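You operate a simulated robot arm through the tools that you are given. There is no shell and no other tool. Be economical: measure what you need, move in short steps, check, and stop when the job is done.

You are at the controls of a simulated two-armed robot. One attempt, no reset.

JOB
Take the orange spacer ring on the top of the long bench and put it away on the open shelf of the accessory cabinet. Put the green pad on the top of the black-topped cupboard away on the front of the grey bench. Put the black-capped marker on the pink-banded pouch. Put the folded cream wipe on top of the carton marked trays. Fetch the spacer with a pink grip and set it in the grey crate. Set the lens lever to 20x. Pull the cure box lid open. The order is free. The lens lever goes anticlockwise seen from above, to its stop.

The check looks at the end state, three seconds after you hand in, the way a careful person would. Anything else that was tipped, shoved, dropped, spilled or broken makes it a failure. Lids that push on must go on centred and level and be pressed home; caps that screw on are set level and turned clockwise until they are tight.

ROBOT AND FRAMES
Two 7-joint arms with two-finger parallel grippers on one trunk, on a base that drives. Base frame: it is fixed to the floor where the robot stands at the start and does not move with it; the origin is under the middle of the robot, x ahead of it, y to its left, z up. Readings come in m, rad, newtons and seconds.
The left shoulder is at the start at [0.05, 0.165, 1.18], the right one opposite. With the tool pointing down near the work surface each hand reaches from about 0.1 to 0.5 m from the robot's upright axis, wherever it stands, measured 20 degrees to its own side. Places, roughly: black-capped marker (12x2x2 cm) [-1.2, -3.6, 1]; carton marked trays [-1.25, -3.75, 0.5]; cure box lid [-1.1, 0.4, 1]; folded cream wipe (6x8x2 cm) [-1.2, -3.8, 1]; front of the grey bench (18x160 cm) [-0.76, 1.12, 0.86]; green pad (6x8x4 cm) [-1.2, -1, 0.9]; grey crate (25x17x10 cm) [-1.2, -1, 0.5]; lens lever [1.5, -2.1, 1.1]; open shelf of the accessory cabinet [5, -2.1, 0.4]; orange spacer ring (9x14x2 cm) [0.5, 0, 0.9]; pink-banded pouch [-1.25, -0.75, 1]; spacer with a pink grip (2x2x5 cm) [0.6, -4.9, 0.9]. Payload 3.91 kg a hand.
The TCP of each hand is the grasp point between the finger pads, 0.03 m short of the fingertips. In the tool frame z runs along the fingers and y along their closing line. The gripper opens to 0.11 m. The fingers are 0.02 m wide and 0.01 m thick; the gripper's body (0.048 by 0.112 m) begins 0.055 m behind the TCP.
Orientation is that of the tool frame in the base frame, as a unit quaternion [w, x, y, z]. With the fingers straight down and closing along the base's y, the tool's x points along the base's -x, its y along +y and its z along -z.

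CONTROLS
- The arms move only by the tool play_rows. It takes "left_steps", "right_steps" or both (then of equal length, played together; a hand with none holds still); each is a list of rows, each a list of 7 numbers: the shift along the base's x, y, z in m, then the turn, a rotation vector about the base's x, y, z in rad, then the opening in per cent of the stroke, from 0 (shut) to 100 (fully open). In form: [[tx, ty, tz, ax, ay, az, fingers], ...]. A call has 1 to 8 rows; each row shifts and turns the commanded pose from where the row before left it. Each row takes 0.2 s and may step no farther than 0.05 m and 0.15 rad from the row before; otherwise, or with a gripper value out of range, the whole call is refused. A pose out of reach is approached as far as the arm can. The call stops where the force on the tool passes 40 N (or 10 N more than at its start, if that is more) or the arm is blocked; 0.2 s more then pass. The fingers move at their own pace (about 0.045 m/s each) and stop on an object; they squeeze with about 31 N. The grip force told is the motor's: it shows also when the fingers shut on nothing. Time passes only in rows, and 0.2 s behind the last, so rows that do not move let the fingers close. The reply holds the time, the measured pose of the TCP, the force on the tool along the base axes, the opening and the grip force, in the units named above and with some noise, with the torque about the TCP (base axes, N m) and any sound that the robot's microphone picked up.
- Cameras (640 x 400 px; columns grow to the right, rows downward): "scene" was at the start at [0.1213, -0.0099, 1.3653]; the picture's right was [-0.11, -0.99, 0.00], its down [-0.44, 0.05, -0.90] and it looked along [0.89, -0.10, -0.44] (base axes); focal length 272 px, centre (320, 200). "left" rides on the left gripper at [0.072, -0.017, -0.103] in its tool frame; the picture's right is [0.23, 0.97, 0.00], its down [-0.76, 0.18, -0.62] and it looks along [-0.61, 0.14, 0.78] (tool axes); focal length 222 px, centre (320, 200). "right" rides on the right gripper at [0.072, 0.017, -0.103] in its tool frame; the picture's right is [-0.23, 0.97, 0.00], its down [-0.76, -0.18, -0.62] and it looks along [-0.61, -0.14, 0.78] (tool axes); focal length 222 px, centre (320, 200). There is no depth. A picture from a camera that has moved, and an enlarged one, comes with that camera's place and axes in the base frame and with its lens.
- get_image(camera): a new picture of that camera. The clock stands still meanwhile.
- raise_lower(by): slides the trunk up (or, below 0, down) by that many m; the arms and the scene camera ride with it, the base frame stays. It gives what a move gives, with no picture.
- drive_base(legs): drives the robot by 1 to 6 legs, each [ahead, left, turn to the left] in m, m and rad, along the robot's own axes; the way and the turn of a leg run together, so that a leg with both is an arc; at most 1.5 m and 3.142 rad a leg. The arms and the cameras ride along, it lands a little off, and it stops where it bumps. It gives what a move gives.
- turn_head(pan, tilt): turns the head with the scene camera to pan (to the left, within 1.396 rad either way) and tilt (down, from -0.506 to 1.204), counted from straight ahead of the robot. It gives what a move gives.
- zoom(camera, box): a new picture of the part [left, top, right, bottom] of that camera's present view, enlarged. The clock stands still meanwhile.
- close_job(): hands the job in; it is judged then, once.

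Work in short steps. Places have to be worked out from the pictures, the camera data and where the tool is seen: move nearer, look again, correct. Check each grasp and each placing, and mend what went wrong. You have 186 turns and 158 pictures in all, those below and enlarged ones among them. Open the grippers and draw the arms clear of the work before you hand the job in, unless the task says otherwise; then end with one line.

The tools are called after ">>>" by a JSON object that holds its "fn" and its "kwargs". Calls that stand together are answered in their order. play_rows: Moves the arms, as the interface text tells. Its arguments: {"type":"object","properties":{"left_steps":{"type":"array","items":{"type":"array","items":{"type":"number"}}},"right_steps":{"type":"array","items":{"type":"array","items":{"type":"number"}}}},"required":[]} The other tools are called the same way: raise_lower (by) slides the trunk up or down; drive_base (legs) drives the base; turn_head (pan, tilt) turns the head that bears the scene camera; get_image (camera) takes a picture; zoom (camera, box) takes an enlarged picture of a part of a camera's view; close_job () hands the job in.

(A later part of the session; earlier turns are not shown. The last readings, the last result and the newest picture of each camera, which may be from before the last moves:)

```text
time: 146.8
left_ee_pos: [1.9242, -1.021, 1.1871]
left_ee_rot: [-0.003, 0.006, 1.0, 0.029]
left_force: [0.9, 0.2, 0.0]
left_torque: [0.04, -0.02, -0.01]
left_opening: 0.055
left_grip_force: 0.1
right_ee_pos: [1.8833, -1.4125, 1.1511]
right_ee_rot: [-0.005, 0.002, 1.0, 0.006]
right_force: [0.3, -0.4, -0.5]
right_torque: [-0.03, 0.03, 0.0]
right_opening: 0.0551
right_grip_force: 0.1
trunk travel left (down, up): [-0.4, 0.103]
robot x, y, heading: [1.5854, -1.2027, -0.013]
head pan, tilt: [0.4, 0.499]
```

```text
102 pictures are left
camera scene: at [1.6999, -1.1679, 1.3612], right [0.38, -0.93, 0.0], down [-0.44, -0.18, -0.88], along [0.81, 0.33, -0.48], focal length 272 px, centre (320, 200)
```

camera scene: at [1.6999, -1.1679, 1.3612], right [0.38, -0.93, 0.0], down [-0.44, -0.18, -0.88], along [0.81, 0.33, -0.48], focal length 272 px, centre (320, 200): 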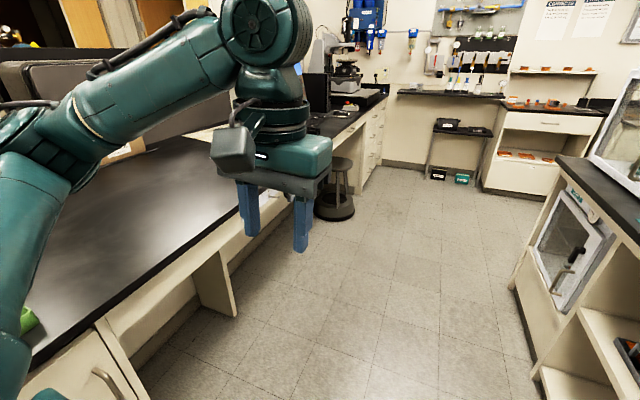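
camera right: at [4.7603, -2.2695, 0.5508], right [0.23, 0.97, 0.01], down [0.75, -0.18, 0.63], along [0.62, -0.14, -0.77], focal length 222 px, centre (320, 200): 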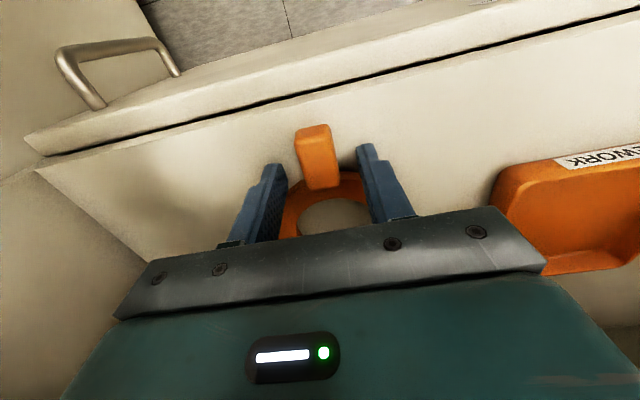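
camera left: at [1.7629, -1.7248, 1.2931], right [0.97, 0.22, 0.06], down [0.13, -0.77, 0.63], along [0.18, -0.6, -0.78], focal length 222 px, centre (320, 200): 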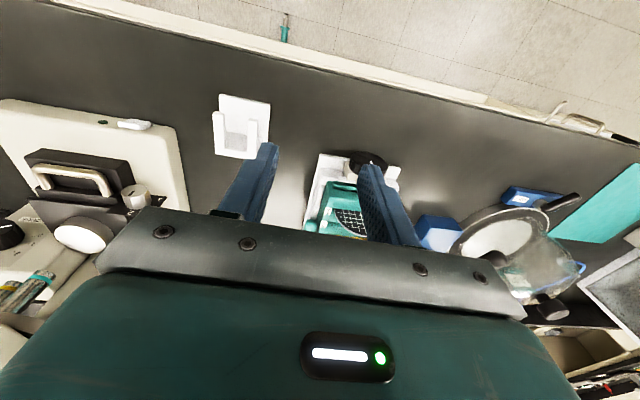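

Left arm is home. I turn to face the bench again, stand opposite the fallen pen and lower the trunk before moving in.

>>> {"fn": "play_rows", "kwargs": {"left_steps": [[-0.03, 0, 0, 0, 0, 0, 50], [-0.03, 0, 0, 0, 0, 0, 50]]}}

>>> {"fn": "drive_base", "kwargs": {"legs": [[0, 0, -1.558], [0.03, 0.25, 0]]}}

>>> {"fn": "raise_lower", "kwargs": {"by": -0.4}}

>>> {"fn": "turn_head", "kwargs": {"pan": -0.2, "tilt": 0.85}}

>>> {"fn": "get_image", "kwargs": {"camera": "scene"}}

```text
time: 147.4
left_ee_pos: [1.8628, -1.0235, 1.1855]
left_ee_rot: [-0.003, 0.007, 1.0, 0.028]
left_force: [0.4, 0.0, 0.2]
left_torque: [0.02, -0.02, -0.01]
left_opening: 0.0552
left_grip_force: 0.0
right_ee_pos: [1.8844, -1.4123, 1.1511]
right_ee_rot: [-0.005, 0.002, 1.0, 0.005]
right_force: [-0.1, -0.1, 1.0]
right_torque: [-0.02, -0.01, 0.01]
right_opening: 0.0552
right_grip_force: 0.1
trunk travel left (down, up): [-0.4, 0.103]
robot x, y, heading: [1.5862, -1.2016, -0.01]
head pan, tilt: [0.4, 0.499]
```

```text
time: 153.0
left_ee_pos: [2.017, -1.5034, 1.1869]
left_ee_rot: [0.017, 0.703, 0.711, 0.022]
left_force: [0.0, -0.5, 0.9]
left_torque: [-0.02, 0.03, 0.02]
left_opening: 0.0551
left_grip_force: 0.0
right_ee_pos: [1.629, -1.5341, 1.1506]
right_ee_rot: [0.0, 0.698, 0.716, 0.006]
right_force: [-0.8, 0.3, 0.0]
right_torque: [-0.03, 0.0, -0.02]
right_opening: 0.055
right_grip_force: 0.1
trunk travel left (down, up): [-0.4, 0.103]
robot x, y, heading: [1.8315, -1.2284, -1.563]
head pan, tilt: [0.4, 0.499]
```

```text
time: 156.8
left_ee_pos: [2.0175, -1.5031, 0.7867]
left_ee_rot: [0.018, 0.703, 0.711, 0.023]
left_force: [0.5, 0.1, -0.2]
left_torque: [-0.02, 0.0, -0.01]
left_opening: 0.0548
left_grip_force: 0.1
right_ee_pos: [1.6278, -1.5347, 0.7511]
right_ee_rot: [0.001, 0.698, 0.716, 0.007]
right_force: [0.1, -1.3, -1.1]
right_torque: [0.02, 0.03, 0.01]
right_opening: 0.055
right_grip_force: 0.0
trunk travel left (down, up): [0.0, 0.503]
robot x, y, heading: [1.8276, -1.229, -1.552]
head pan, tilt: [0.4, 0.499]
```

```text
time: 157.8
left_ee_pos: [2.0168, -1.5026, 0.7874]
left_ee_rot: [0.018, 0.702, 0.712, 0.023]
left_force: [0.5, -0.1, -0.8]
left_torque: [0.0, 0.06, -0.02]
left_opening: 0.055
left_grip_force: 0.0
right_ee_pos: [1.6294, -1.5352, 0.7501]
right_ee_rot: [0.0, 0.698, 0.716, 0.006]
right_force: [0.8, 0.2, -0.1]
right_torque: [0.01, 0.0, 0.02]
right_opening: 0.0551
right_grip_force: 0.0
trunk travel left (down, up): [0.0, 0.503]
robot x, y, heading: [1.831, -1.2327, -1.562]
head pan, tilt: [-0.201, 0.85]
```

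```text
101 pictures are left
camera scene: at [1.8171, -1.3352, 0.9313], right [-0.98, 0.19, 0.0], down [0.14, 0.74, -0.66], along [-0.12, -0.65, -0.75], focal length 272 px, centre (320, 200)
```

scene: 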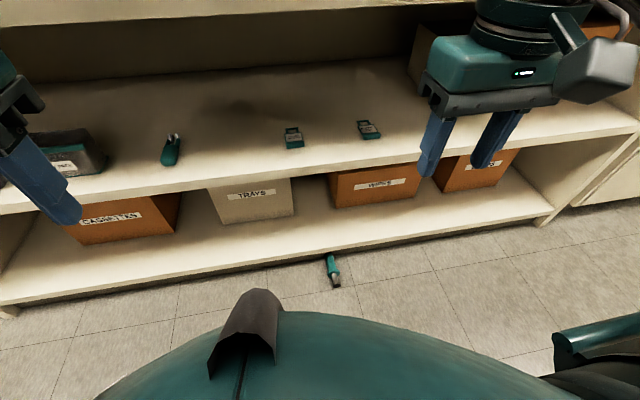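

I localise the pen in an enlargement.

>>> {"fn": "zoom", "kwargs": {"camera": "scene", "box": [292, 240, 372, 300]}}

```text
6.67 times, centred on (332, 270) of scene
camera zoom: at [1.8171, -1.3352, 0.9313], right [-0.98, 0.19, 0.0], down [0.14, 0.74, -0.66], along [-0.12, -0.65, -0.75], focal length 1816 px, centre (240, -267)
```

zoom: 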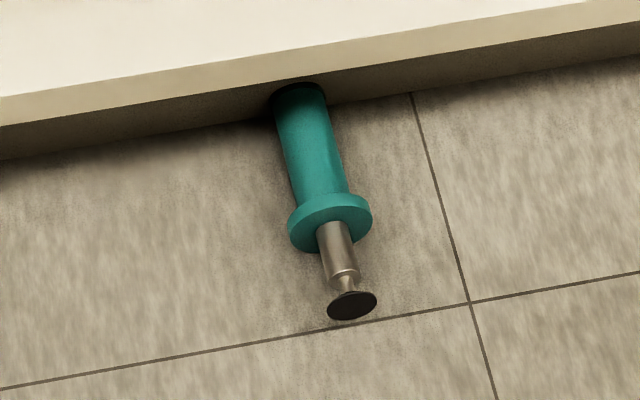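

The pen axis is at x≈1.688, flange y≈-1.770, body out to y≈-1.855. I move 0.12 m nearer and lower the right hand in front of it.

>>> {"fn": "drive_base", "kwargs": {"legs": [[0.12, 0, -0.008]]}}

>>> {"fn": "play_rows", "kwargs": {"right_steps": [[0.01, 0, -0.047, 0, 0, 0, 55], [0.01, 0, -0.047, 0, 0, 0, 55], [0.01, 0, -0.047, 0, 0, 0, 55], [0.01, 0, -0.047, 0, 0, 0, 55], [0.01, 0, -0.047, 0, 0, 0, 55], [0.01, 0, -0.047, 0, 0, 0, 55], [0, 0, -0.047, 0, 0, 0, 55], [0, 0, -0.047, 0, 0, 0, 55]]}}

>>> {"fn": "play_rows", "kwargs": {"right_steps": [[0, 0, -0.047, 0, 0, 0, 55], [0, 0, -0.047, 0, 0, 0, 55], [0, -0.02, -0.045, 0, 0, 0, 55], [0, -0.03, -0.03, 0, 0, 0, 55], [0, -0.03, -0.02, 0, 0, 0, 55]]}}

>>> {"fn": "get_image", "kwargs": {"camera": "right"}}

>>> {"fn": "get_image", "kwargs": {"camera": "scene"}}

```text
time: 159.1
left_ee_pos: [2.017, -1.6207, 0.787]
left_ee_rot: [0.018, 0.706, 0.708, 0.022]
left_force: [0.2, 0.2, 0.1]
left_torque: [0.03, 0.0, -0.02]
left_opening: 0.055
left_grip_force: 0.0
right_ee_pos: [1.6283, -1.6517, 0.7503]
right_ee_rot: [0.0, 0.702, 0.712, 0.006]
right_force: [0.5, 0.2, -0.3]
right_torque: [0.03, 0.01, 0.02]
right_opening: 0.0549
right_grip_force: 0.2
trunk travel left (down, up): [0.0, 0.503]
robot x, y, heading: [1.833, -1.3453, -1.568]
head pan, tilt: [-0.201, 0.85]
```

```text
time: 160.5
left_ee_pos: [2.0171, -1.622, 0.7869]
left_ee_rot: [0.018, 0.706, 0.708, 0.023]
left_force: [-0.4, 0.1, -0.5]
left_torque: [-0.07, -0.02, 0.03]
left_opening: 0.0551
left_grip_force: 0.0
right_ee_pos: [1.6887, -1.6531, 0.4686]
right_ee_rot: [0.007, 0.701, 0.713, 0.007]
right_force: [-1.3, -1.0, 3.0]
right_torque: [0.52, -0.17, 0.06]
right_opening: 0.0605
right_grip_force: 0.1
trunk travel left (down, up): [0.0, 0.503]
robot x, y, heading: [1.8353, -1.3472, -1.562]
head pan, tilt: [-0.201, 0.85]
stopped in row 7 (right hand): the force on the tool passed its limit (the readings are from after the stop); the commanded pose is now the measured one
```

```text
time: 160.8
left_ee_pos: [2.0151, -1.6218, 0.7858]
left_ee_rot: [0.017, 0.705, 0.708, 0.023]
left_force: [-0.8, -0.7, -0.3]
left_torque: [0.0, -0.02, -0.02]
left_opening: 0.055
left_grip_force: 0.1
right_ee_pos: [1.691, -1.6569, 0.4661]
right_ee_rot: [0.013, 0.702, 0.712, 0.007]
right_force: [0.3, -3.5, 5.0]
right_torque: [0.78, -0.1, 0.03]
right_opening: 0.0603
right_grip_force: 0.1
trunk travel left (down, up): [0.0, 0.503]
robot x, y, heading: [1.8312, -1.3465, -1.568]
head pan, tilt: [-0.201, 0.85]
stopped in row 1 (right hand): the force on the tool passed its limit (the readings are from after the stop); the commanded pose is now the measured one
```

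```text
99 pictures are left
camera right: at [1.7047, -1.5824, 0.5697], right [0.98, -0.21, 0.03], down [-0.18, -0.76, 0.63], along [-0.11, -0.62, -0.78], focal length 222 px, centre (320, 200)
```

right: 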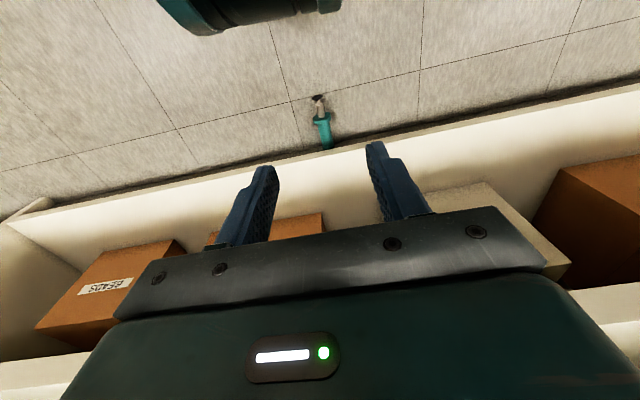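

```text
98 pictures are left
camera scene: at [1.8173, -1.4523, 0.9312], right [-0.98, 0.19, 0.0], down [0.15, 0.74, -0.66], along [-0.13, -0.65, -0.75], focal length 272 px, centre (320, 200)
```

scene: 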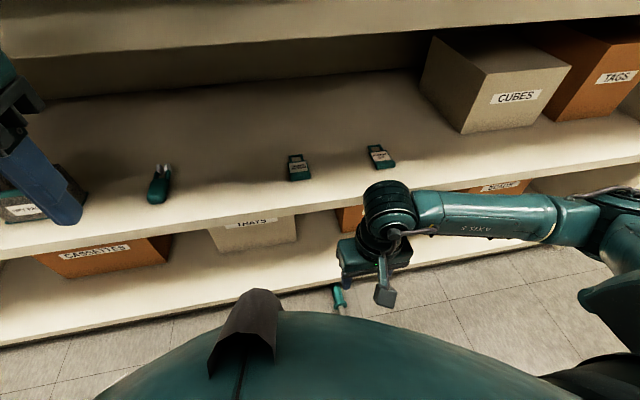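

The wrist camera touched the robot's own base front. I lift a little, go further forward, then down.

>>> {"fn": "play_rows", "kwargs": {"right_steps": [[0, -0.02, 0.02, 0, 0, 0, 55], [0, -0.045, 0, 0, 0, 0, 55], [0, -0.045, 0, 0, 0, 0, 55], [0, -0.02, -0.03, 0, 0, 0, 55], [0, 0, -0.045, 0, 0, 0, 55], [0, 0, -0.045, 0, 0, 0, 55], [0, 0, -0.045, 0, 0, 0, 55]]}}

>>> {"fn": "get_image", "kwargs": {"camera": "right"}}

```text
time: 162.0
left_ee_pos: [2.016, -1.6209, 0.7857]
left_ee_rot: [0.018, 0.706, 0.708, 0.023]
left_force: [0.0, -1.2, -0.4]
left_torque: [-0.02, 0.0, 0.02]
left_opening: 0.0549
left_grip_force: 0.0
right_ee_pos: [1.6897, -1.7872, 0.4422]
right_ee_rot: [0.017, 0.702, 0.712, 0.005]
right_force: [-0.6, 4.3, 8.6]
right_torque: [-0.52, 0.12, -0.08]
right_opening: 0.0603
right_grip_force: 0.0
trunk travel left (down, up): [0.0, 0.503]
robot x, y, heading: [1.8292, -1.3474, -1.563]
head pan, tilt: [-0.201, 0.85]
stopped in row 5 (right hand): the force on the tool passed its limit (the readings are from after the stop); the commanded pose is now the measured one
```

```text
97 pictures are left
camera right: at [1.7036, -1.7124, 0.5438], right [0.98, -0.21, 0.03], down [-0.19, -0.75, 0.63], along [-0.11, -0.62, -0.78], focal length 222 px, centre (320, 200)
```

right: 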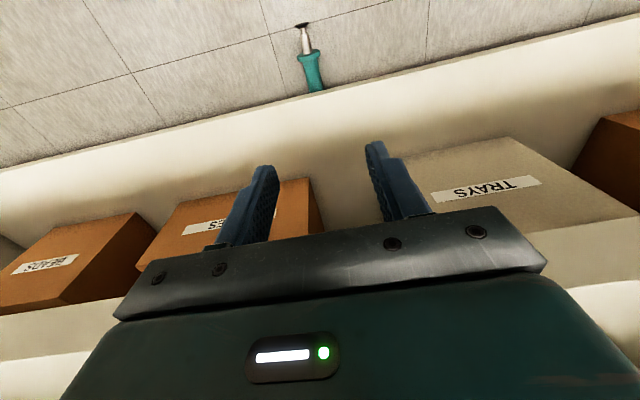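

Now the palm touches the middle shelf's edge. I back to y≈-1.735 and go down between the two.

>>> {"fn": "play_rows", "kwargs": {"right_steps": [[0, 0.02, 0.01, 0, 0, 0, 55], [0, 0.03, 0, 0, 0, 0, 55], [0, 0, -0.045, 0, 0, 0, 55], [0, 0, -0.045, 0, 0, 0, 55], [0, 0, -0.045, 0, 0, 0, 55], [0, 0, -0.045, 0, 0, 0, 55], [0, 0, -0.045, 0, 0, 0, 55], [0, 0, -0.045, 0, 0, 0, 55]]}}

>>> {"fn": "get_image", "kwargs": {"camera": "right"}}

```text
time: 163.8
left_ee_pos: [2.0161, -1.6206, 0.7867]
left_ee_rot: [0.017, 0.705, 0.708, 0.024]
left_force: [0.4, -0.9, 0.6]
left_torque: [-0.03, -0.04, -0.01]
left_opening: 0.055
left_grip_force: 0.0
right_ee_pos: [1.692, -1.7385, 0.18]
right_ee_rot: [0.016, 0.702, 0.712, 0.005]
right_force: [0.2, 0.3, 0.2]
right_torque: [-0.01, 0.0, 0.0]
right_opening: 0.0604
right_grip_force: 0.1
trunk travel left (down, up): [0.0, 0.503]
robot x, y, heading: [1.8299, -1.346, -1.567]
head pan, tilt: [-0.201, 0.85]
```

```text
96 pictures are left
camera right: at [1.7049, -1.6642, 0.2829], right [0.98, -0.21, 0.03], down [-0.19, -0.75, 0.63], along [-0.11, -0.62, -0.78], focal length 222 px, centre (320, 200)
```

right: 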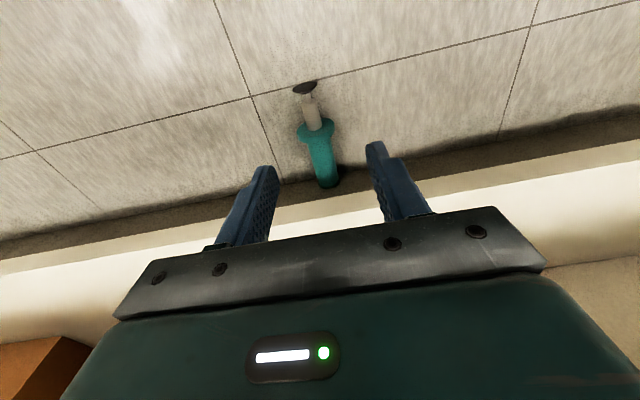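

Pen is centred at x≈1.686. I go down onto the body behind the flange.

>>> {"fn": "play_rows", "kwargs": {"right_steps": [[-0.003, -0.02, -0.042, 0, 0, 0, 55], [-0.003, -0.02, -0.042, 0, 0, 0, 55], [0, -0.014, -0.03, 0, 0, 0, 55], [0, 0, -0.018, 0, 0, 0, 55], [0, 0, -0.01, 0, 0, 0, 55]]}}

>>> {"fn": "get_image", "kwargs": {"camera": "right"}}

```text
time: 165.2
left_ee_pos: [2.0145, -1.621, 0.7821]
left_ee_rot: [0.017, 0.706, 0.707, 0.024]
left_force: [-0.5, 0.0, 0.3]
left_torque: [-0.03, -0.03, -0.01]
left_opening: 0.0551
left_grip_force: 0.0
right_ee_pos: [1.587, -1.7698, 0.0999]
right_ee_rot: [-0.018, 0.728, 0.684, -0.033]
right_force: [0.5, 0.8, 0.5]
right_torque: [0.02, 0.02, -0.02]
right_opening: 0.0604
right_grip_force: 0.1
right hand out of reach, approached as far as the arm can: row 2, 3, 4, 5
trunk travel left (down, up): [0.0, 0.503]
robot x, y, heading: [1.8336, -1.3496, -1.563]
head pan, tilt: [-0.201, 0.85]
stopped in row 5 (right hand): the arm was blocked; the commanded pose is now the measured one
```

```text
95 pictures are left
camera right: at [1.6155, -1.6953, 0.1993], right [0.96, -0.29, -0.06], down [-0.18, -0.74, 0.65], along [-0.24, -0.61, -0.75], focal length 222 px, centre (320, 200)
```

right: 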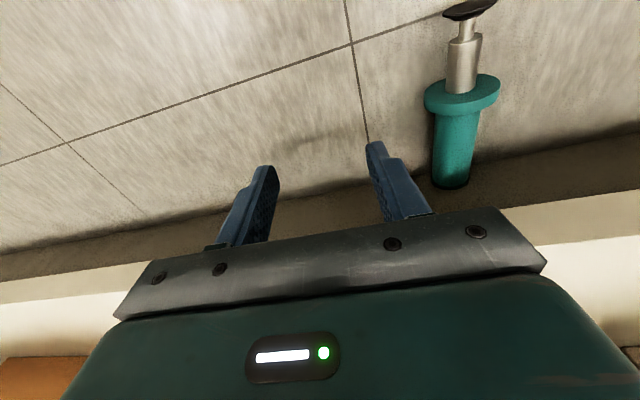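

The arm ran out of reach. I look at the posture from the head.

>>> {"fn": "get_image", "kwargs": {"camera": "scene"}}

```text
94 pictures are left
camera scene: at [1.8167, -1.4524, 0.9281], right [-0.98, 0.19, 0.0], down [0.15, 0.74, -0.66], along [-0.13, -0.65, -0.75], focal length 272 px, centre (320, 200)
```

scene: 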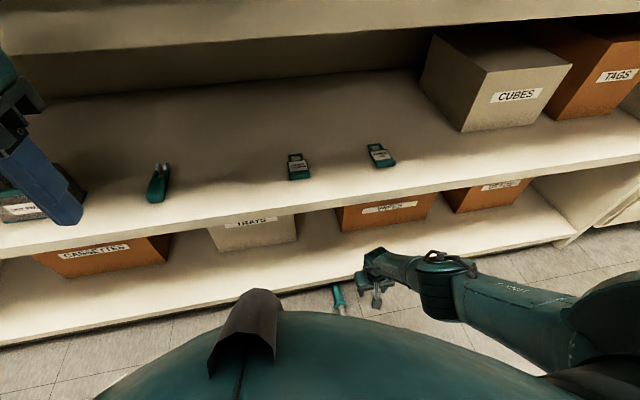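

The arm has to wrap round the base dome. I raise the hand, shift the base left 0.16 m and 4 cm closer so the pen lies more to the right of the dome.

>>> {"fn": "play_rows", "kwargs": {"right_steps": [[0.02, 0.01, 0.045, 0, 0, 0.03, 55], [0.02, 0.01, 0.045, 0, 0, 0.03, 55], [0, 0, 0.02, 0, 0, 0, 55]]}}

>>> {"fn": "drive_base", "kwargs": {"legs": [[0.04, 0.16, 0]]}}

>>> {"fn": "get_image", "kwargs": {"camera": "right"}}

```text
refused: row 1 steps farther than a row can; nothing moved
```

```text
time: 166.6
left_ee_pos: [2.1734, -1.6631, 0.7863]
left_ee_rot: [0.018, 0.706, 0.708, 0.024]
left_force: [-0.2, 0.5, -0.7]
left_torque: [-0.03, 0.01, -0.02]
left_opening: 0.055
left_grip_force: 0.0
right_ee_pos: [1.7447, -1.8051, 0.1005]
right_ee_rot: [-0.02, 0.728, 0.685, -0.031]
right_force: [-3.6, 15.0, -1.9]
right_torque: [0.07, 0.1, 0.58]
right_opening: 0.0582
right_grip_force: 0.2
trunk travel left (down, up): [0.0, 0.503]
robot x, y, heading: [1.9895, -1.3827, -1.566]
head pan, tilt: [-0.201, 0.85]
```

```text
93 pictures are left
camera right: at [1.7746, -1.7313, 0.2011], right [0.96, -0.29, -0.07], down [-0.18, -0.74, 0.65], along [-0.23, -0.61, -0.76], focal length 222 px, centre (320, 200)
```

right: 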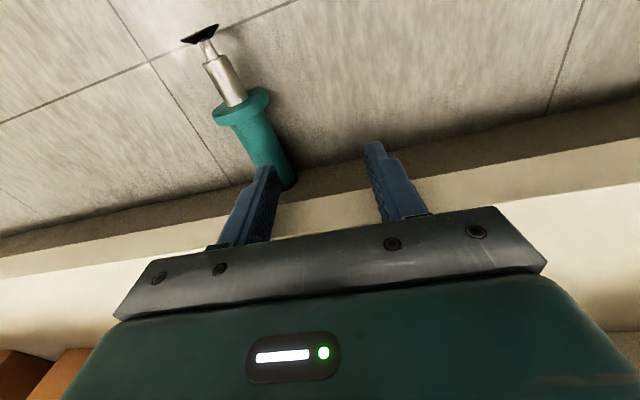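

The pen is unmoved (flange [1.685,-1.769]); the hand is leaning on the shelf lip. I back off, raise and centre over the pen.

>>> {"fn": "play_rows", "kwargs": {"right_steps": [[0, 0.025, 0.03, 0, 0, 0, 55], [-0.03, 0, 0.01, 0, 0, 0.03, 55], [-0.028, -0.005, 0, 0, 0, 0.03, 55], [0, 0, -0.03, 0, 0, 0, 55], [0, 0, -0.03, 0, 0, 0, 55]]}}

>>> {"fn": "get_image", "kwargs": {"camera": "right"}}

```text
time: 167.8
left_ee_pos: [2.1743, -1.6602, 0.7862]
left_ee_rot: [0.017, 0.706, 0.708, 0.023]
left_force: [0.7, 0.5, 0.4]
left_torque: [-0.01, -0.03, 0.02]
left_opening: 0.0548
left_grip_force: 0.2
right_ee_pos: [1.6874, -1.7813, 0.0887]
right_ee_rot: [-0.018, 0.707, 0.706, -0.033]
right_force: [0.5, 0.3, -0.5]
right_torque: [0.03, 0.04, 0.01]
right_opening: 0.0604
right_grip_force: 0.0
right hand out of reach, approached as far as the arm can: row 5
trunk travel left (down, up): [0.0, 0.503]
robot x, y, heading: [1.9929, -1.3867, -1.568]
head pan, tilt: [-0.201, 0.85]
```

```text
92 pictures are left
camera right: at [1.711, -1.7059, 0.1886], right [0.97, -0.23, -0.07], down [-0.13, -0.75, 0.65], along [-0.2, -0.62, -0.76], focal length 222 px, centre (320, 200)
```

right: 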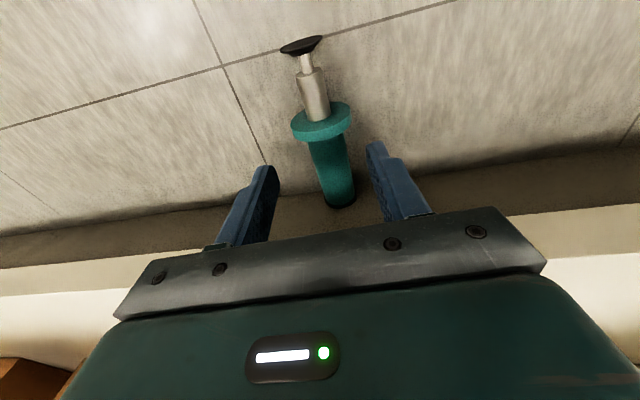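

Centred, but the floor is just out of reach in this stance. I'll turn so the pen lies at my right side, nearer the shoulder: raise the hand, back off and turn left 0.97.

>>> {"fn": "play_rows", "kwargs": {"right_steps": [[0, 0.005, 0.045, 0, 0, 0, 55], [0, 0.005, 0.045, 0, 0, 0, 55]]}}

>>> {"fn": "drive_base", "kwargs": {"legs": [[-0.25, 0, 0], [0, 0, 0.968]]}}

>>> {"fn": "play_rows", "kwargs": {"right_steps": [[0, 0, 0, 0, 0, -0.15, 55], [0, 0, 0, 0, 0, -0.15, 55], [0, 0, 0, 0, 0, -0.15, 55], [0, 0, 0, 0, 0, -0.15, 55], [0, 0, 0, 0, 0, -0.15, 55], [0, 0, 0, 0, 0, -0.15, 55], [0, 0, 0, 0, 0, -0.06, 55]]}}

```text
time: 168.4
left_ee_pos: [2.1748, -1.6605, 0.7866]
left_ee_rot: [0.017, 0.706, 0.708, 0.024]
left_force: [-0.1, -0.8, -0.4]
left_torque: [0.0, 0.0, -0.03]
left_opening: 0.0551
left_grip_force: 0.0
right_ee_pos: [1.6842, -1.7723, 0.1795]
right_ee_rot: [-0.019, 0.707, 0.706, -0.033]
right_force: [0.2, 0.1, -0.3]
right_torque: [-0.02, 0.05, -0.01]
right_opening: 0.0605
right_grip_force: 0.1
trunk travel left (down, up): [0.0, 0.503]
robot x, y, heading: [1.9895, -1.3838, -1.564]
head pan, tilt: [-0.201, 0.85]
```

```text
time: 172.7
left_ee_pos: [2.321, -1.142, 0.7859]
left_ee_rot: [0.005, 0.297, 0.954, 0.029]
left_force: [0.1, 0.3, -0.7]
left_torque: [0.03, -0.03, -0.02]
left_opening: 0.0552
left_grip_force: 0.1
right_ee_pos: [2.1357, -1.6089, 0.1813]
right_ee_rot: [-0.003, 0.298, 0.954, -0.039]
right_force: [0.1, 0.2, 0.0]
right_torque: [-0.01, 0.03, 0.01]
right_opening: 0.0603
right_grip_force: 0.0
trunk travel left (down, up): [0.0, 0.503]
robot x, y, heading: [1.9908, -1.1397, -0.605]
head pan, tilt: [-0.201, 0.85]
```

```text
time: 174.3
left_ee_pos: [2.3206, -1.1412, 0.7855]
left_ee_rot: [0.004, 0.296, 0.955, 0.029]
left_force: [0.5, 0.4, -0.3]
left_torque: [0.01, 0.01, 0.03]
left_opening: 0.0551
left_grip_force: 0.0
right_ee_pos: [2.1347, -1.6075, 0.1818]
right_ee_rot: [-0.019, 0.706, 0.708, -0.033]
right_force: [-0.6, -0.2, -0.4]
right_torque: [0.01, -0.02, 0.0]
right_opening: 0.0606
right_grip_force: 0.1
trunk travel left (down, up): [0.0, 0.503]
robot x, y, heading: [1.9896, -1.1361, -0.601]
head pan, tilt: [-0.201, 0.85]
```

Now I bring the hand in next to the body and then strafe the base toward the bench.

>>> {"fn": "play_rows", "kwargs": {"right_steps": [[-0.04, 0.01, 0, 0, 0, 0, 55], [-0.04, 0.01, 0, 0, 0, 0, 55], [-0.04, 0.015, 0, 0, 0, 0, 55], [-0.04, 0.015, 0, 0, 0, 0, 55], [-0.04, 0.015, 0, 0, 0, 0, 55]]}}

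>>> {"fn": "drive_base", "kwargs": {"legs": [[-0.07, -0.339, 0]]}}

>>> {"fn": "get_image", "kwargs": {"camera": "right"}}

```text
time: 175.5
left_ee_pos: [2.3216, -1.1415, 0.7856]
left_ee_rot: [0.004, 0.297, 0.954, 0.029]
left_force: [-0.6, -0.5, 0.0]
left_torque: [0.0, -0.03, 0.0]
left_opening: 0.0551
left_grip_force: 0.1
right_ee_pos: [1.9346, -1.5405, 0.1809]
right_ee_rot: [-0.019, 0.705, 0.708, -0.032]
right_force: [0.2, -0.2, 0.0]
right_torque: [-0.01, -0.01, 0.0]
right_opening: 0.0606
right_grip_force: 0.0
trunk travel left (down, up): [0.0, 0.503]
robot x, y, heading: [1.9921, -1.1362, -0.601]
head pan, tilt: [-0.201, 0.85]
```

```text
time: 177.5
left_ee_pos: [2.1011, -1.3488, 0.7856]
left_ee_rot: [0.004, 0.297, 0.955, 0.027]
left_force: [-0.6, 0.2, 0.4]
left_torque: [0.01, 0.0, -0.01]
left_opening: 0.0551
left_grip_force: 0.0
right_ee_pos: [1.7255, -1.7448, 0.1853]
right_ee_rot: [-0.014, 0.692, 0.722, -0.027]
right_force: [-2.2, -8.1, 4.8]
right_torque: [1.27, -0.35, 0.12]
right_opening: 0.0603
right_grip_force: 0.0
trunk travel left (down, up): [0.0, 0.503]
robot x, y, heading: [1.769, -1.3478, -0.597]
head pan, tilt: [-0.201, 0.85]
stopped in leg 1: the force on the tool passed its limit (the readings are from after the stop); the commanded pose is now the measured one
```

```text
91 pictures are left
camera right: at [1.7464, -1.6683, 0.2861], right [0.98, -0.19, -0.05], down [-0.11, -0.76, 0.65], along [-0.16, -0.63, -0.76], focal length 222 px, centre (320, 200)
```

right: 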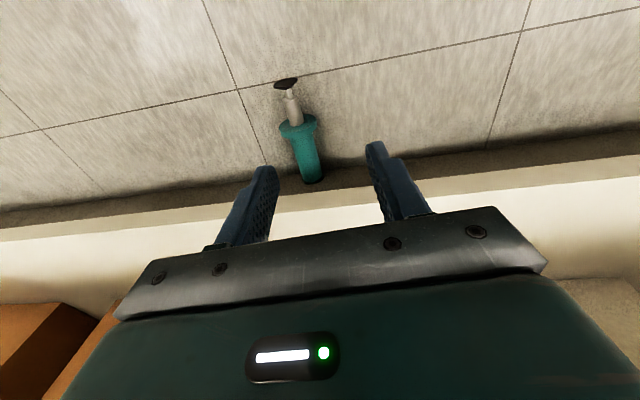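

The wrist camera brushed the base; I move the hand outward over the pen and then down.

>>> {"fn": "play_rows", "kwargs": {"right_steps": [[-0.015, -0.02, 0, 0, 0, 0.02, 55], [-0.023, -0.024, 0, 0, 0, 0.01, 55], [0, 0, -0.04, 0, 0, 0, 55], [0, 0, -0.04, 0, 0, 0, 55]]}}

>>> {"fn": "get_image", "kwargs": {"camera": "right"}}

```text
time: 178.5
left_ee_pos: [2.0973, -1.3539, 0.7852]
left_ee_rot: [0.005, 0.301, 0.953, 0.028]
left_force: [-2.3, -5.8, -1.2]
left_torque: [0.49, -0.18, 0.01]
left_opening: 0.0551
left_grip_force: 0.1
right_ee_pos: [1.6825, -1.7672, 0.0986]
right_ee_rot: [-0.025, 0.68, 0.732, -0.016]
right_force: [2.1, -4.7, -6.5]
right_torque: [0.37, 0.17, -0.01]
right_opening: 0.0604
right_grip_force: 0.1
trunk travel left (down, up): [0.0, 0.503]
robot x, y, heading: [1.7633, -1.3504, -0.603]
head pan, tilt: [-0.201, 0.85]
```

```text
90 pictures are left
camera right: at [1.7003, -1.6945, 0.2018], right [0.99, -0.15, -0.06], down [-0.09, -0.78, 0.62], along [-0.14, -0.61, -0.78], focal length 222 px, centre (320, 200)
```

right: 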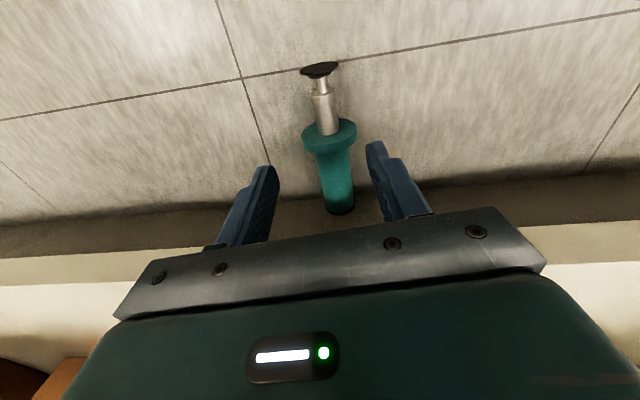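

Some resistance is felt; I look from the head.

>>> {"fn": "turn_head", "kwargs": {"pan": -0.9, "tilt": 0.95}}

>>> {"fn": "get_image", "kwargs": {"camera": "scene"}}

```text
time: 179.6
left_ee_pos: [2.1004, -1.3515, 0.7867]
left_ee_rot: [0.007, 0.297, 0.955, 0.028]
left_force: [0.1, 0.2, 0.7]
left_torque: [0.03, 0.0, 0.02]
left_opening: 0.0549
left_grip_force: 0.1
right_ee_pos: [1.6799, -1.7685, 0.0977]
right_ee_rot: [-0.028, 0.679, 0.734, -0.019]
right_force: [-0.1, -0.5, 0.1]
right_torque: [0.0, -0.01, 0.01]
right_opening: 0.0603
right_grip_force: 0.0
trunk travel left (down, up): [0.0, 0.503]
robot x, y, heading: [1.7686, -1.3431, -0.599]
head pan, tilt: [-0.901, 0.949]
```

```text
89 pictures are left
camera scene: at [1.7987, -1.4349, 0.9235], right [-1.0, -0.07, 0.0], down [-0.06, 0.81, -0.58], along [0.04, -0.58, -0.81], focal length 272 px, centre (320, 200)
```

scene: 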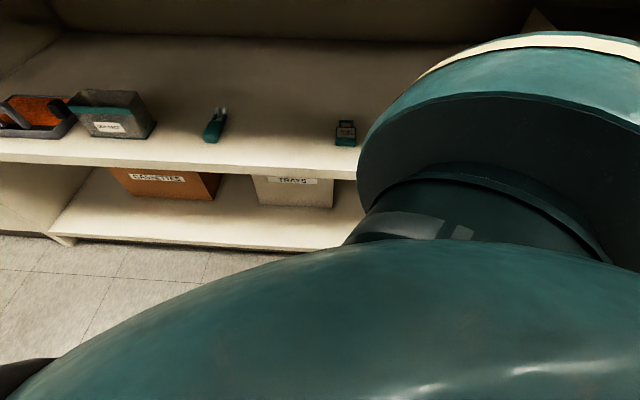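

No force now. I correct yaw and place, and go down in small steps.

>>> {"fn": "play_rows", "kwargs": {"right_steps": [[0.007, -0.018, 0, 0, 0, -0.07, 55], [0, 0, -0.015, 0, 0, 0, 55], [0, 0, -0.015, 0, 0, 0, 55], [0, 0, -0.014, 0, 0, 0, 55], [0, 0, -0.01, 0, 0, 0, 55]]}}

>>> {"fn": "get_image", "kwargs": {"camera": "right"}}

```text
time: 180.5
left_ee_pos: [2.101, -1.3529, 0.7864]
left_ee_rot: [0.005, 0.297, 0.955, 0.028]
left_force: [-0.2, 0.4, 0.1]
left_torque: [0.01, 0.0, -0.02]
left_opening: 0.0549
left_grip_force: 0.0
right_ee_pos: [1.6941, -1.8073, 0.0685]
right_ee_rot: [-0.018, 0.706, 0.707, -0.023]
right_force: [-6.9, 11.4, 41.7]
right_torque: [-0.93, -2.75, 0.22]
right_opening: 0.0605
right_grip_force: 0.3
trunk travel left (down, up): [0.0, 0.503]
robot x, y, heading: [1.7687, -1.3456, -0.598]
head pan, tilt: [-0.901, 0.949]
stopped in row 4 (right hand): the force on the tool passed its limit (the readings are from after the stop); the commanded pose is now the measured one
```

```text
88 pictures are left
camera right: at [1.718, -1.7334, 0.1701], right [0.97, -0.23, -0.05], down [-0.14, -0.76, 0.64], along [-0.19, -0.61, -0.77], focal length 222 px, centre (320, 200)
```

right: 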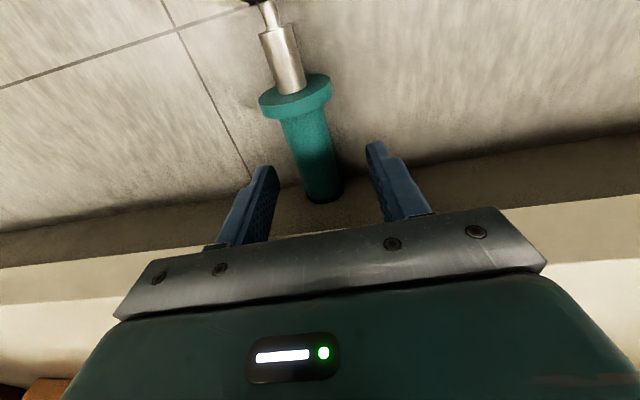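

The palm landed on the shelf lip (y -1.807). I ease up, move 2.5 cm toward me and try again.

>>> {"fn": "play_rows", "kwargs": {"right_steps": [[0, 0.01, 0.012, 0, 0, 0, 55], [-0.007, 0.02, 0.0, 0, 0, 0, 55], [0, 0, -0.012, 0, 0, 0, 55], [0, 0, -0.012, 0, 0, 0, 55], [0, 0, -0.012, 0, 0, 0, 55]]}}

>>> {"fn": "get_image", "kwargs": {"camera": "right"}}

```text
time: 181.5
left_ee_pos: [2.1026, -1.3523, 0.7873]
left_ee_rot: [0.005, 0.297, 0.955, 0.027]
left_force: [0.0, -0.1, 0.0]
left_torque: [-0.01, 0.03, 0.02]
left_opening: 0.055
left_grip_force: 0.0
right_ee_pos: [1.6882, -1.7773, 0.0618]
right_ee_rot: [-0.018, 0.707, 0.707, -0.023]
right_force: [-4.7, 16.5, 62.2]
right_torque: [-3.54, -1.49, 0.09]
right_opening: 0.0605
right_grip_force: 0.1
trunk travel left (down, up): [0.0, 0.503]
robot x, y, heading: [1.7726, -1.3487, -0.593]
head pan, tilt: [-0.901, 0.949]
stopped in row 4 (right hand): the force on the tool passed its limit (the readings are from after the stop); the commanded pose is now the measured one
```

```text
87 pictures are left
camera right: at [1.711, -1.7027, 0.1635], right [0.97, -0.23, -0.05], down [-0.14, -0.76, 0.64], along [-0.19, -0.61, -0.77], focal length 222 px, centre (320, 200)
```

right: 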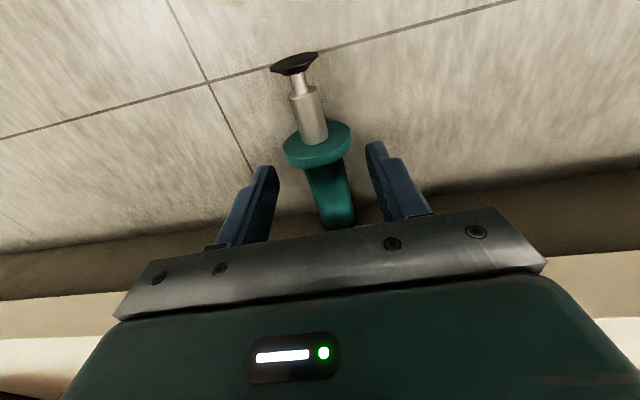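

Contact is about 5.7 cm ahead of the TCP: the wrist's rim on the shelf. I'll grip the flange itself (y≈-1.766) first and drag the pen out.

>>> {"fn": "play_rows", "kwargs": {"right_steps": [[0, 0.005, 0.012, 0, 0, 0, 65], [-0.002, 0.012, 0.0, 0, 0, 0, 65], [0, 0, -0.012, 0, 0, 0, 65], [0, 0, -0.012, 0, 0, 0, 65], [0, 0, -0.012, 0, 0, 0, 65]]}}

>>> {"fn": "get_image", "kwargs": {"camera": "right"}}

```text
time: 182.7
left_ee_pos: [2.1026, -1.3546, 0.7866]
left_ee_rot: [0.005, 0.296, 0.955, 0.029]
left_force: [0.3, -0.1, -0.4]
left_torque: [-0.01, -0.02, -0.02]
left_opening: 0.0555
left_grip_force: 0.1
right_ee_pos: [1.6862, -1.7592, 0.0338]
right_ee_rot: [-0.019, 0.706, 0.708, -0.021]
right_force: [-0.3, -0.5, -0.2]
right_torque: [-0.01, 0.02, 0.01]
right_opening: 0.0714
right_grip_force: 0.1
trunk travel left (down, up): [0.0, 0.503]
robot x, y, heading: [1.7748, -1.3504, -0.597]
head pan, tilt: [-0.901, 0.949]
```

```text
86 pictures are left
camera right: at [1.7094, -1.6848, 0.1355], right [0.97, -0.23, -0.06], down [-0.14, -0.76, 0.63], along [-0.19, -0.61, -0.77], focal length 222 px, centre (320, 200)
```

right: 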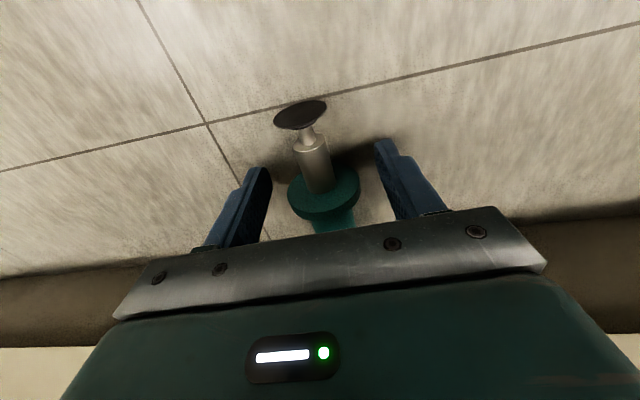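

Reached floor level without contact. I nudge 8 mm forward over the flange and close.

>>> {"fn": "play_rows", "kwargs": {"right_steps": [[0, -0.008, 0.002, 0, 0, 0, 65], [0, 0, 0, 0, 0, 0, 0], [0, 0, 0, 0, 0, 0, 0], [0, 0, 0, 0, 0, 0, 0], [0, 0, 0, 0, 0, 0, 0]]}}

>>> {"fn": "get_image", "kwargs": {"camera": "right"}}

```text
time: 183.9
left_ee_pos: [2.1019, -1.355, 0.7853]
left_ee_rot: [0.004, 0.296, 0.955, 0.028]
left_force: [0.0, -0.5, -0.1]
left_torque: [0.02, -0.01, 0.06]
left_opening: 0.0551
left_grip_force: 0.0
right_ee_pos: [1.6863, -1.7669, 0.0354]
right_ee_rot: [-0.02, 0.707, 0.707, -0.021]
right_force: [0.1, -0.8, 0.5]
right_torque: [-0.01, -0.02, 0.01]
right_opening: 0.0441
right_grip_force: 31.7
trunk travel left (down, up): [0.0, 0.503]
robot x, y, heading: [1.7724, -1.349, -0.595]
head pan, tilt: [-0.901, 0.949]
```

```text
85 pictures are left
camera right: at [1.7096, -1.6927, 0.1379], right [0.97, -0.23, -0.06], down [-0.14, -0.76, 0.63], along [-0.19, -0.61, -0.77], focal length 222 px, centre (320, 200)
```

right: 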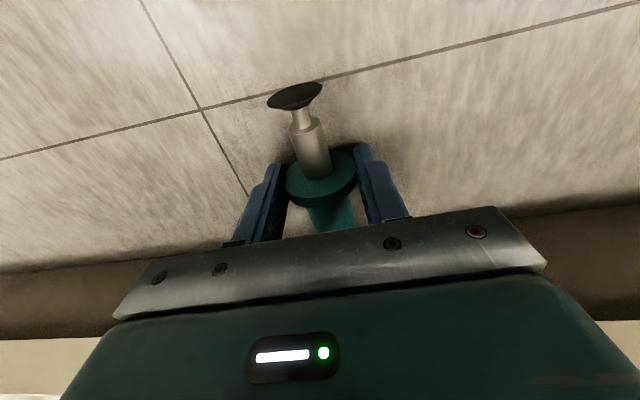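

Gripped by the flange. I drag it out by driving the base back 12 cm.

>>> {"fn": "drive_base", "kwargs": {"legs": [[-0.068, 0.099, 0]]}}

>>> {"fn": "play_rows", "kwargs": {"right_steps": [[0, 0, 0, 0, 0, 0, 65], [0, 0, 0, 0, 0, 0, 65], [0, 0, 0, 0, 0, 0, 65], [0, 0, 0.045, 0, 0, 0, 65], [0, -0.02, 0.02, 0, 0, 0, 65]]}}

>>> {"fn": "get_image", "kwargs": {"camera": "right"}}

```text
time: 185.2
left_ee_pos: [2.103, -1.2345, 0.7859]
left_ee_rot: [0.004, 0.296, 0.955, 0.028]
left_force: [0.2, 0.5, -0.9]
left_torque: [0.02, -0.02, 0.02]
left_opening: 0.0549
left_grip_force: 0.0
right_ee_pos: [1.6854, -1.6447, 0.0345]
right_ee_rot: [-0.02, 0.708, 0.705, -0.021]
right_force: [-0.5, 0.6, 0.7]
right_torque: [-0.04, -0.03, 0.0]
right_opening: 0.0441
right_grip_force: 31.4
trunk travel left (down, up): [0.0, 0.503]
robot x, y, heading: [1.7713, -1.2313, -0.595]
head pan, tilt: [-0.901, 0.949]
```

```text
time: 186.4
left_ee_pos: [2.1022, -1.234, 0.7867]
left_ee_rot: [0.005, 0.297, 0.954, 0.028]
left_force: [-0.6, 0.1, -0.6]
left_torque: [0.01, 0.02, 0.0]
left_opening: 0.0549
left_grip_force: 0.2
right_ee_pos: [1.6832, -1.6653, 0.1018]
right_ee_rot: [-0.019, 0.708, 0.706, -0.023]
right_force: [-0.8, -0.7, 0.3]
right_torque: [-0.07, 0.03, -0.03]
right_opening: 0.0718
right_grip_force: 0.1
trunk travel left (down, up): [0.0, 0.503]
robot x, y, heading: [1.7715, -1.2303, -0.602]
head pan, tilt: [-0.901, 0.949]
```

```text
84 pictures are left
camera right: at [1.7064, -1.5926, 0.2029], right [0.97, -0.23, -0.06], down [-0.14, -0.76, 0.63], along [-0.19, -0.61, -0.77], focal length 222 px, centre (320, 200)
```

right: 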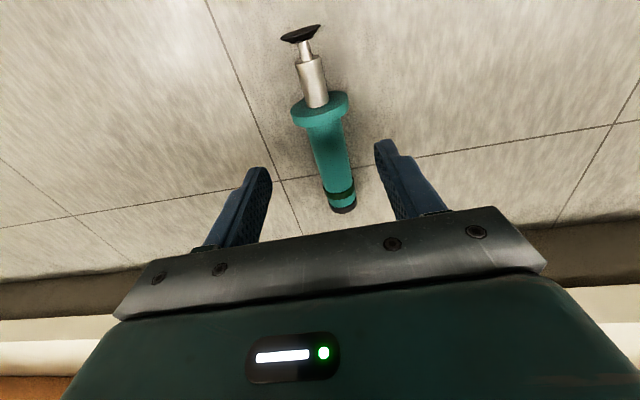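

The pen lies free now; body from y≈-1.655 to -1.75 at x≈1.683. I grip the body at y≈-1.697.

>>> {"fn": "play_rows", "kwargs": {"right_steps": [[0, -0.02, -0.02, 0, 0, 0, 55], [0, -0.012, -0.02, 0, 0, 0, 55], [0, 0, -0.02, 0, 0, 0, 55], [0, 0, -0.007, 0, 0, 0, 55], [0, 0, 0, 0, 0, 0, 0], [0, 0, 0, 0, 0, 0, 0], [0, 0, 0, 0, 0, 0, 0], [0, 0, 0, 0, 0, 0, 0]]}}

>>> {"fn": "get_image", "kwargs": {"camera": "right"}}

```text
time: 188.2
left_ee_pos: [2.1008, -1.236, 0.7865]
left_ee_rot: [0.004, 0.297, 0.954, 0.028]
left_force: [0.1, -0.6, 0.0]
left_torque: [0.03, -0.02, 0.06]
left_opening: 0.055
left_grip_force: 0.0
right_ee_pos: [1.6821, -1.6974, 0.0345]
right_ee_rot: [-0.02, 0.708, 0.705, -0.021]
right_force: [-0.1, -0.2, 0.4]
right_torque: [0.0, -0.03, -0.01]
right_opening: 0.0287
right_grip_force: 31.1
trunk travel left (down, up): [0.0, 0.503]
robot x, y, heading: [1.7754, -1.2285, -0.599]
head pan, tilt: [-0.901, 0.949]
```

```text
83 pictures are left
camera right: at [1.7075, -1.624, 0.1361], right [0.97, -0.23, -0.06], down [-0.14, -0.76, 0.63], along [-0.19, -0.61, -0.77], focal length 222 px, centre (320, 200)
```

right: 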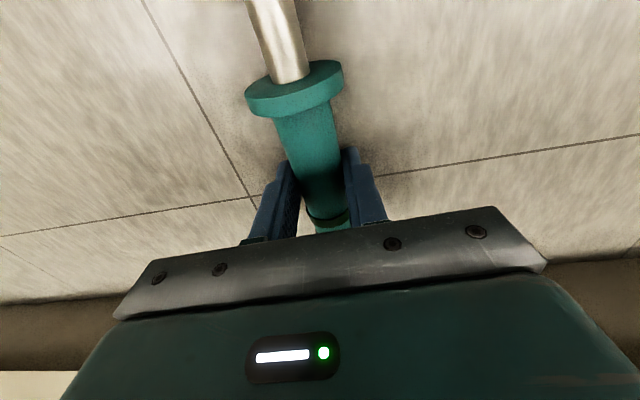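

Body gripped (2.9 cm). I lift, back off from the bench edge, and raise the trunk.

>>> {"fn": "play_rows", "kwargs": {"right_steps": [[0, 0, 0.04, 0, 0, 0, 0], [0, 0, 0.045, 0, 0, 0, 0], [0, 0, 0.045, 0, 0, 0, 0], [0, 0, 0.045, 0, 0, 0, 0], [0, 0, 0.045, 0, 0, 0, 0]]}}

>>> {"fn": "drive_base", "kwargs": {"legs": [[-0.068, 0.099, 0]]}}

>>> {"fn": "raise_lower", "kwargs": {"by": 0.4}}

>>> {"fn": "drive_base", "kwargs": {"legs": [[0, 0, -0.972]]}}

>>> {"fn": "turn_head", "kwargs": {"pan": -0.2, "tilt": 0.6}}

>>> {"fn": "get_image", "kwargs": {"camera": "scene"}}

```text
time: 189.4
left_ee_pos: [2.1017, -1.2359, 0.7857]
left_ee_rot: [0.005, 0.297, 0.954, 0.03]
left_force: [0.6, 0.0, -0.6]
left_torque: [0.0, -0.01, 0.01]
left_opening: 0.0549
left_grip_force: 0.1
right_ee_pos: [1.6813, -1.6981, 0.2535]
right_ee_rot: [-0.02, 0.708, 0.706, -0.022]
right_force: [0.4, 0.2, -0.7]
right_torque: [-0.02, -0.01, -0.01]
right_opening: 0.0288
right_grip_force: 31.4
trunk travel left (down, up): [0.0, 0.503]
robot x, y, heading: [1.7684, -1.2294, -0.598]
head pan, tilt: [-0.901, 0.949]
```

```text
time: 190.6
left_ee_pos: [2.1003, -1.1178, 0.7866]
left_ee_rot: [0.005, 0.298, 0.954, 0.028]
left_force: [0.0, -0.5, 0.7]
left_torque: [-0.01, -0.02, 0.0]
left_opening: 0.0552
left_grip_force: 0.1
right_ee_pos: [1.6809, -1.581, 0.2522]
right_ee_rot: [-0.02, 0.709, 0.705, -0.021]
right_force: [0.0, 0.6, -0.2]
right_torque: [-0.01, -0.01, -0.01]
right_opening: 0.0285
right_grip_force: 31.4
trunk travel left (down, up): [0.0, 0.503]
robot x, y, heading: [1.7672, -1.1091, -0.604]
head pan, tilt: [-0.901, 0.949]
```

```text
time: 194.4
left_ee_pos: [2.1006, -1.1175, 1.186]
left_ee_rot: [0.005, 0.299, 0.954, 0.029]
left_force: [-0.4, 0.3, -0.3]
left_torque: [0.0, -0.01, 0.01]
left_opening: 0.0549
left_grip_force: 0.0
right_ee_pos: [1.6801, -1.5807, 0.6533]
right_ee_rot: [-0.02, 0.708, 0.706, -0.021]
right_force: [-0.2, -0.4, -1.1]
right_torque: [-0.02, 0.01, -0.01]
right_opening: 0.0285
right_grip_force: 31.4
trunk travel left (down, up): [-0.4, 0.103]
robot x, y, heading: [1.772, -1.1105, -0.6]
head pan, tilt: [-0.901, 0.949]
```

```text
time: 197.3
left_ee_pos: [1.9521, -1.387, 1.186]
left_ee_rot: [0.018, 0.709, 0.705, 0.023]
left_force: [0.5, 0.7, 1.2]
left_torque: [-0.02, 0.0, 0.01]
left_opening: 0.0549
left_grip_force: 0.0
right_ee_pos: [1.3337, -1.3029, 0.6518]
right_ee_rot: [-0.028, 0.955, 0.294, -0.01]
right_force: [0.3, -0.2, -0.5]
right_torque: [-0.01, 0.05, -0.04]
right_opening: 0.0285
right_grip_force: 31.1
trunk travel left (down, up): [-0.4, 0.103]
robot x, y, heading: [1.7689, -1.111, -1.565]
head pan, tilt: [-0.901, 0.949]
```

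```text
time: 198.4
left_ee_pos: [1.9517, -1.3877, 1.1863]
left_ee_rot: [0.017, 0.708, 0.705, 0.023]
left_force: [-0.4, -0.1, 0.9]
left_torque: [0.0, 0.01, 0.0]
left_opening: 0.055
left_grip_force: 0.1
right_ee_pos: [1.333, -1.3033, 0.6541]
right_ee_rot: [-0.027, 0.956, 0.293, -0.01]
right_force: [-0.1, 0.3, -0.7]
right_torque: [-0.02, 0.02, 0.03]
right_opening: 0.0286
right_grip_force: 31.2
trunk travel left (down, up): [-0.4, 0.103]
robot x, y, heading: [1.769, -1.1109, -1.569]
head pan, tilt: [-0.201, 0.6]
```

```text
82 pictures are left
camera scene: at [1.7528, -1.2266, 1.3521], right [-0.98, 0.2, 0.0], down [0.11, 0.55, -0.82], along [-0.17, -0.81, -0.57], focal length 272 px, centre (320, 200)
```

scene: 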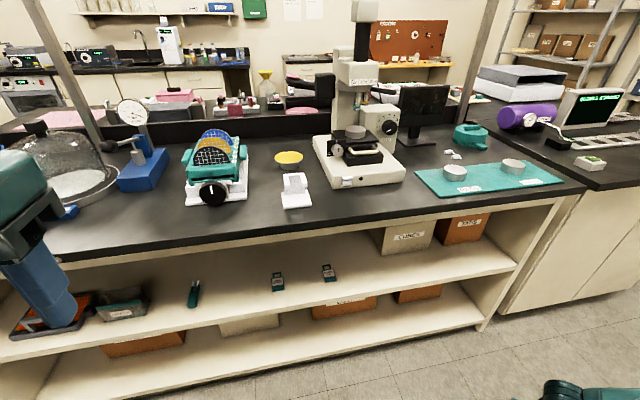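

I enlarge the stand to get its geometry.

>>> {"fn": "zoom", "kwargs": {"camera": "scene", "box": [260, 160, 340, 220]}}

```text
6.67 times, centred on (300, 190) of scene
camera zoom: at [1.7528, -1.2266, 1.3521], right [-0.98, 0.2, 0.0], down [0.11, 0.55, -0.82], along [-0.17, -0.81, -0.57], focal length 1816 px, centre (453, 267)
```

zoom: 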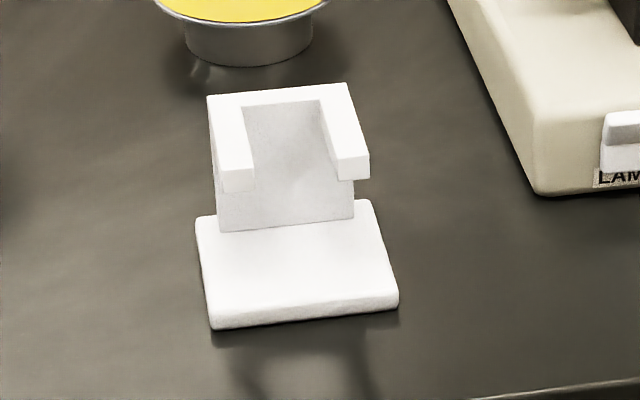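

Fork top is at z≈0.977, slot x 1.670–1.705, y -1.844…-1.891. I raise the hand, undo its yaw, and bring it in front of me.

>>> {"fn": "play_rows", "kwargs": {"right_steps": [[0.024, -0.03, 0.03, 0, 0, 0.122, 0], [0.024, -0.03, 0.03, 0, 0, 0.122, 0], [0.024, -0.03, 0.03, 0, 0, 0.122, 0], [0.024, -0.03, 0.03, 0, 0, 0.122, 0], [0.024, -0.03, 0.03, 0, 0, 0.122, 0], [0.024, -0.03, 0.03, 0, 0, 0.122, 0], [0.024, -0.03, 0.03, 0, 0, 0.122, 0], [0.024, -0.03, 0.03, 0, 0, 0.122, 0]]}}

>>> {"fn": "play_rows", "kwargs": {"right_steps": [[0, 0, 0.045, 0, 0, 0, 0], [0, 0, 0.045, 0, 0, 0, 0], [0, 0, 0.045, 0, 0, 0, 0], [0, 0, 0.045, 0, 0, 0, 0], [0, 0, 0.03, 0, 0, 0, 0]]}}

>>> {"fn": "get_image", "kwargs": {"camera": "right"}}

```text
time: 200.2
left_ee_pos: [1.952, -1.3867, 1.1862]
left_ee_rot: [0.017, 0.709, 0.705, 0.024]
left_force: [-0.4, -0.1, 0.4]
left_torque: [0.0, 0.0, 0.04]
left_opening: 0.0553
left_grip_force: 0.1
right_ee_pos: [1.5282, -1.5445, 0.8944]
right_ee_rot: [-0.021, 0.706, 0.708, -0.022]
right_force: [0.4, 0.4, -0.7]
right_torque: [-0.01, 0.02, 0.02]
right_opening: 0.0286
right_grip_force: 31.6
trunk travel left (down, up): [-0.4, 0.103]
robot x, y, heading: [1.7643, -1.109, -1.569]
head pan, tilt: [-0.201, 0.6]
```

```text
time: 201.4
left_ee_pos: [1.9528, -1.3867, 1.1863]
left_ee_rot: [0.017, 0.709, 0.704, 0.024]
left_force: [0.1, -0.1, -0.8]
left_torque: [-0.03, 0.01, 0.0]
left_opening: 0.0552
left_grip_force: 0.0
right_ee_pos: [1.525, -1.5448, 1.1015]
right_ee_rot: [-0.021, 0.706, 0.708, -0.022]
right_force: [-0.3, 0.1, -1.2]
right_torque: [0.01, -0.05, -0.02]
right_opening: 0.0282
right_grip_force: 30.6
trunk travel left (down, up): [-0.4, 0.103]
robot x, y, heading: [1.7706, -1.1124, -1.566]
head pan, tilt: [-0.201, 0.6]
```

```text
80 pictures are left
camera right: at [1.5487, -1.4713, 1.2055], right [0.97, -0.22, -0.06], down [-0.14, -0.76, 0.63], along [-0.19, -0.61, -0.77], focal length 222 px, centre (320, 200)
```

right: 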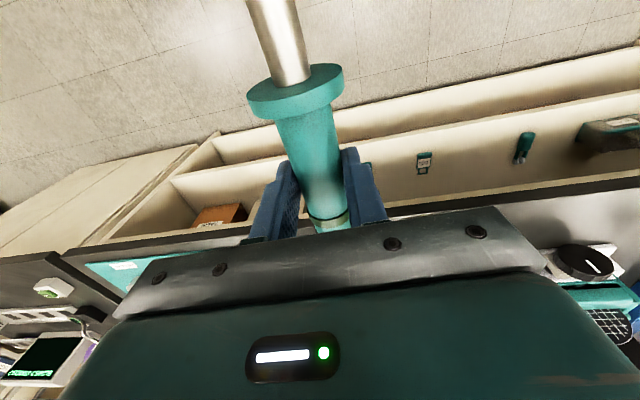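

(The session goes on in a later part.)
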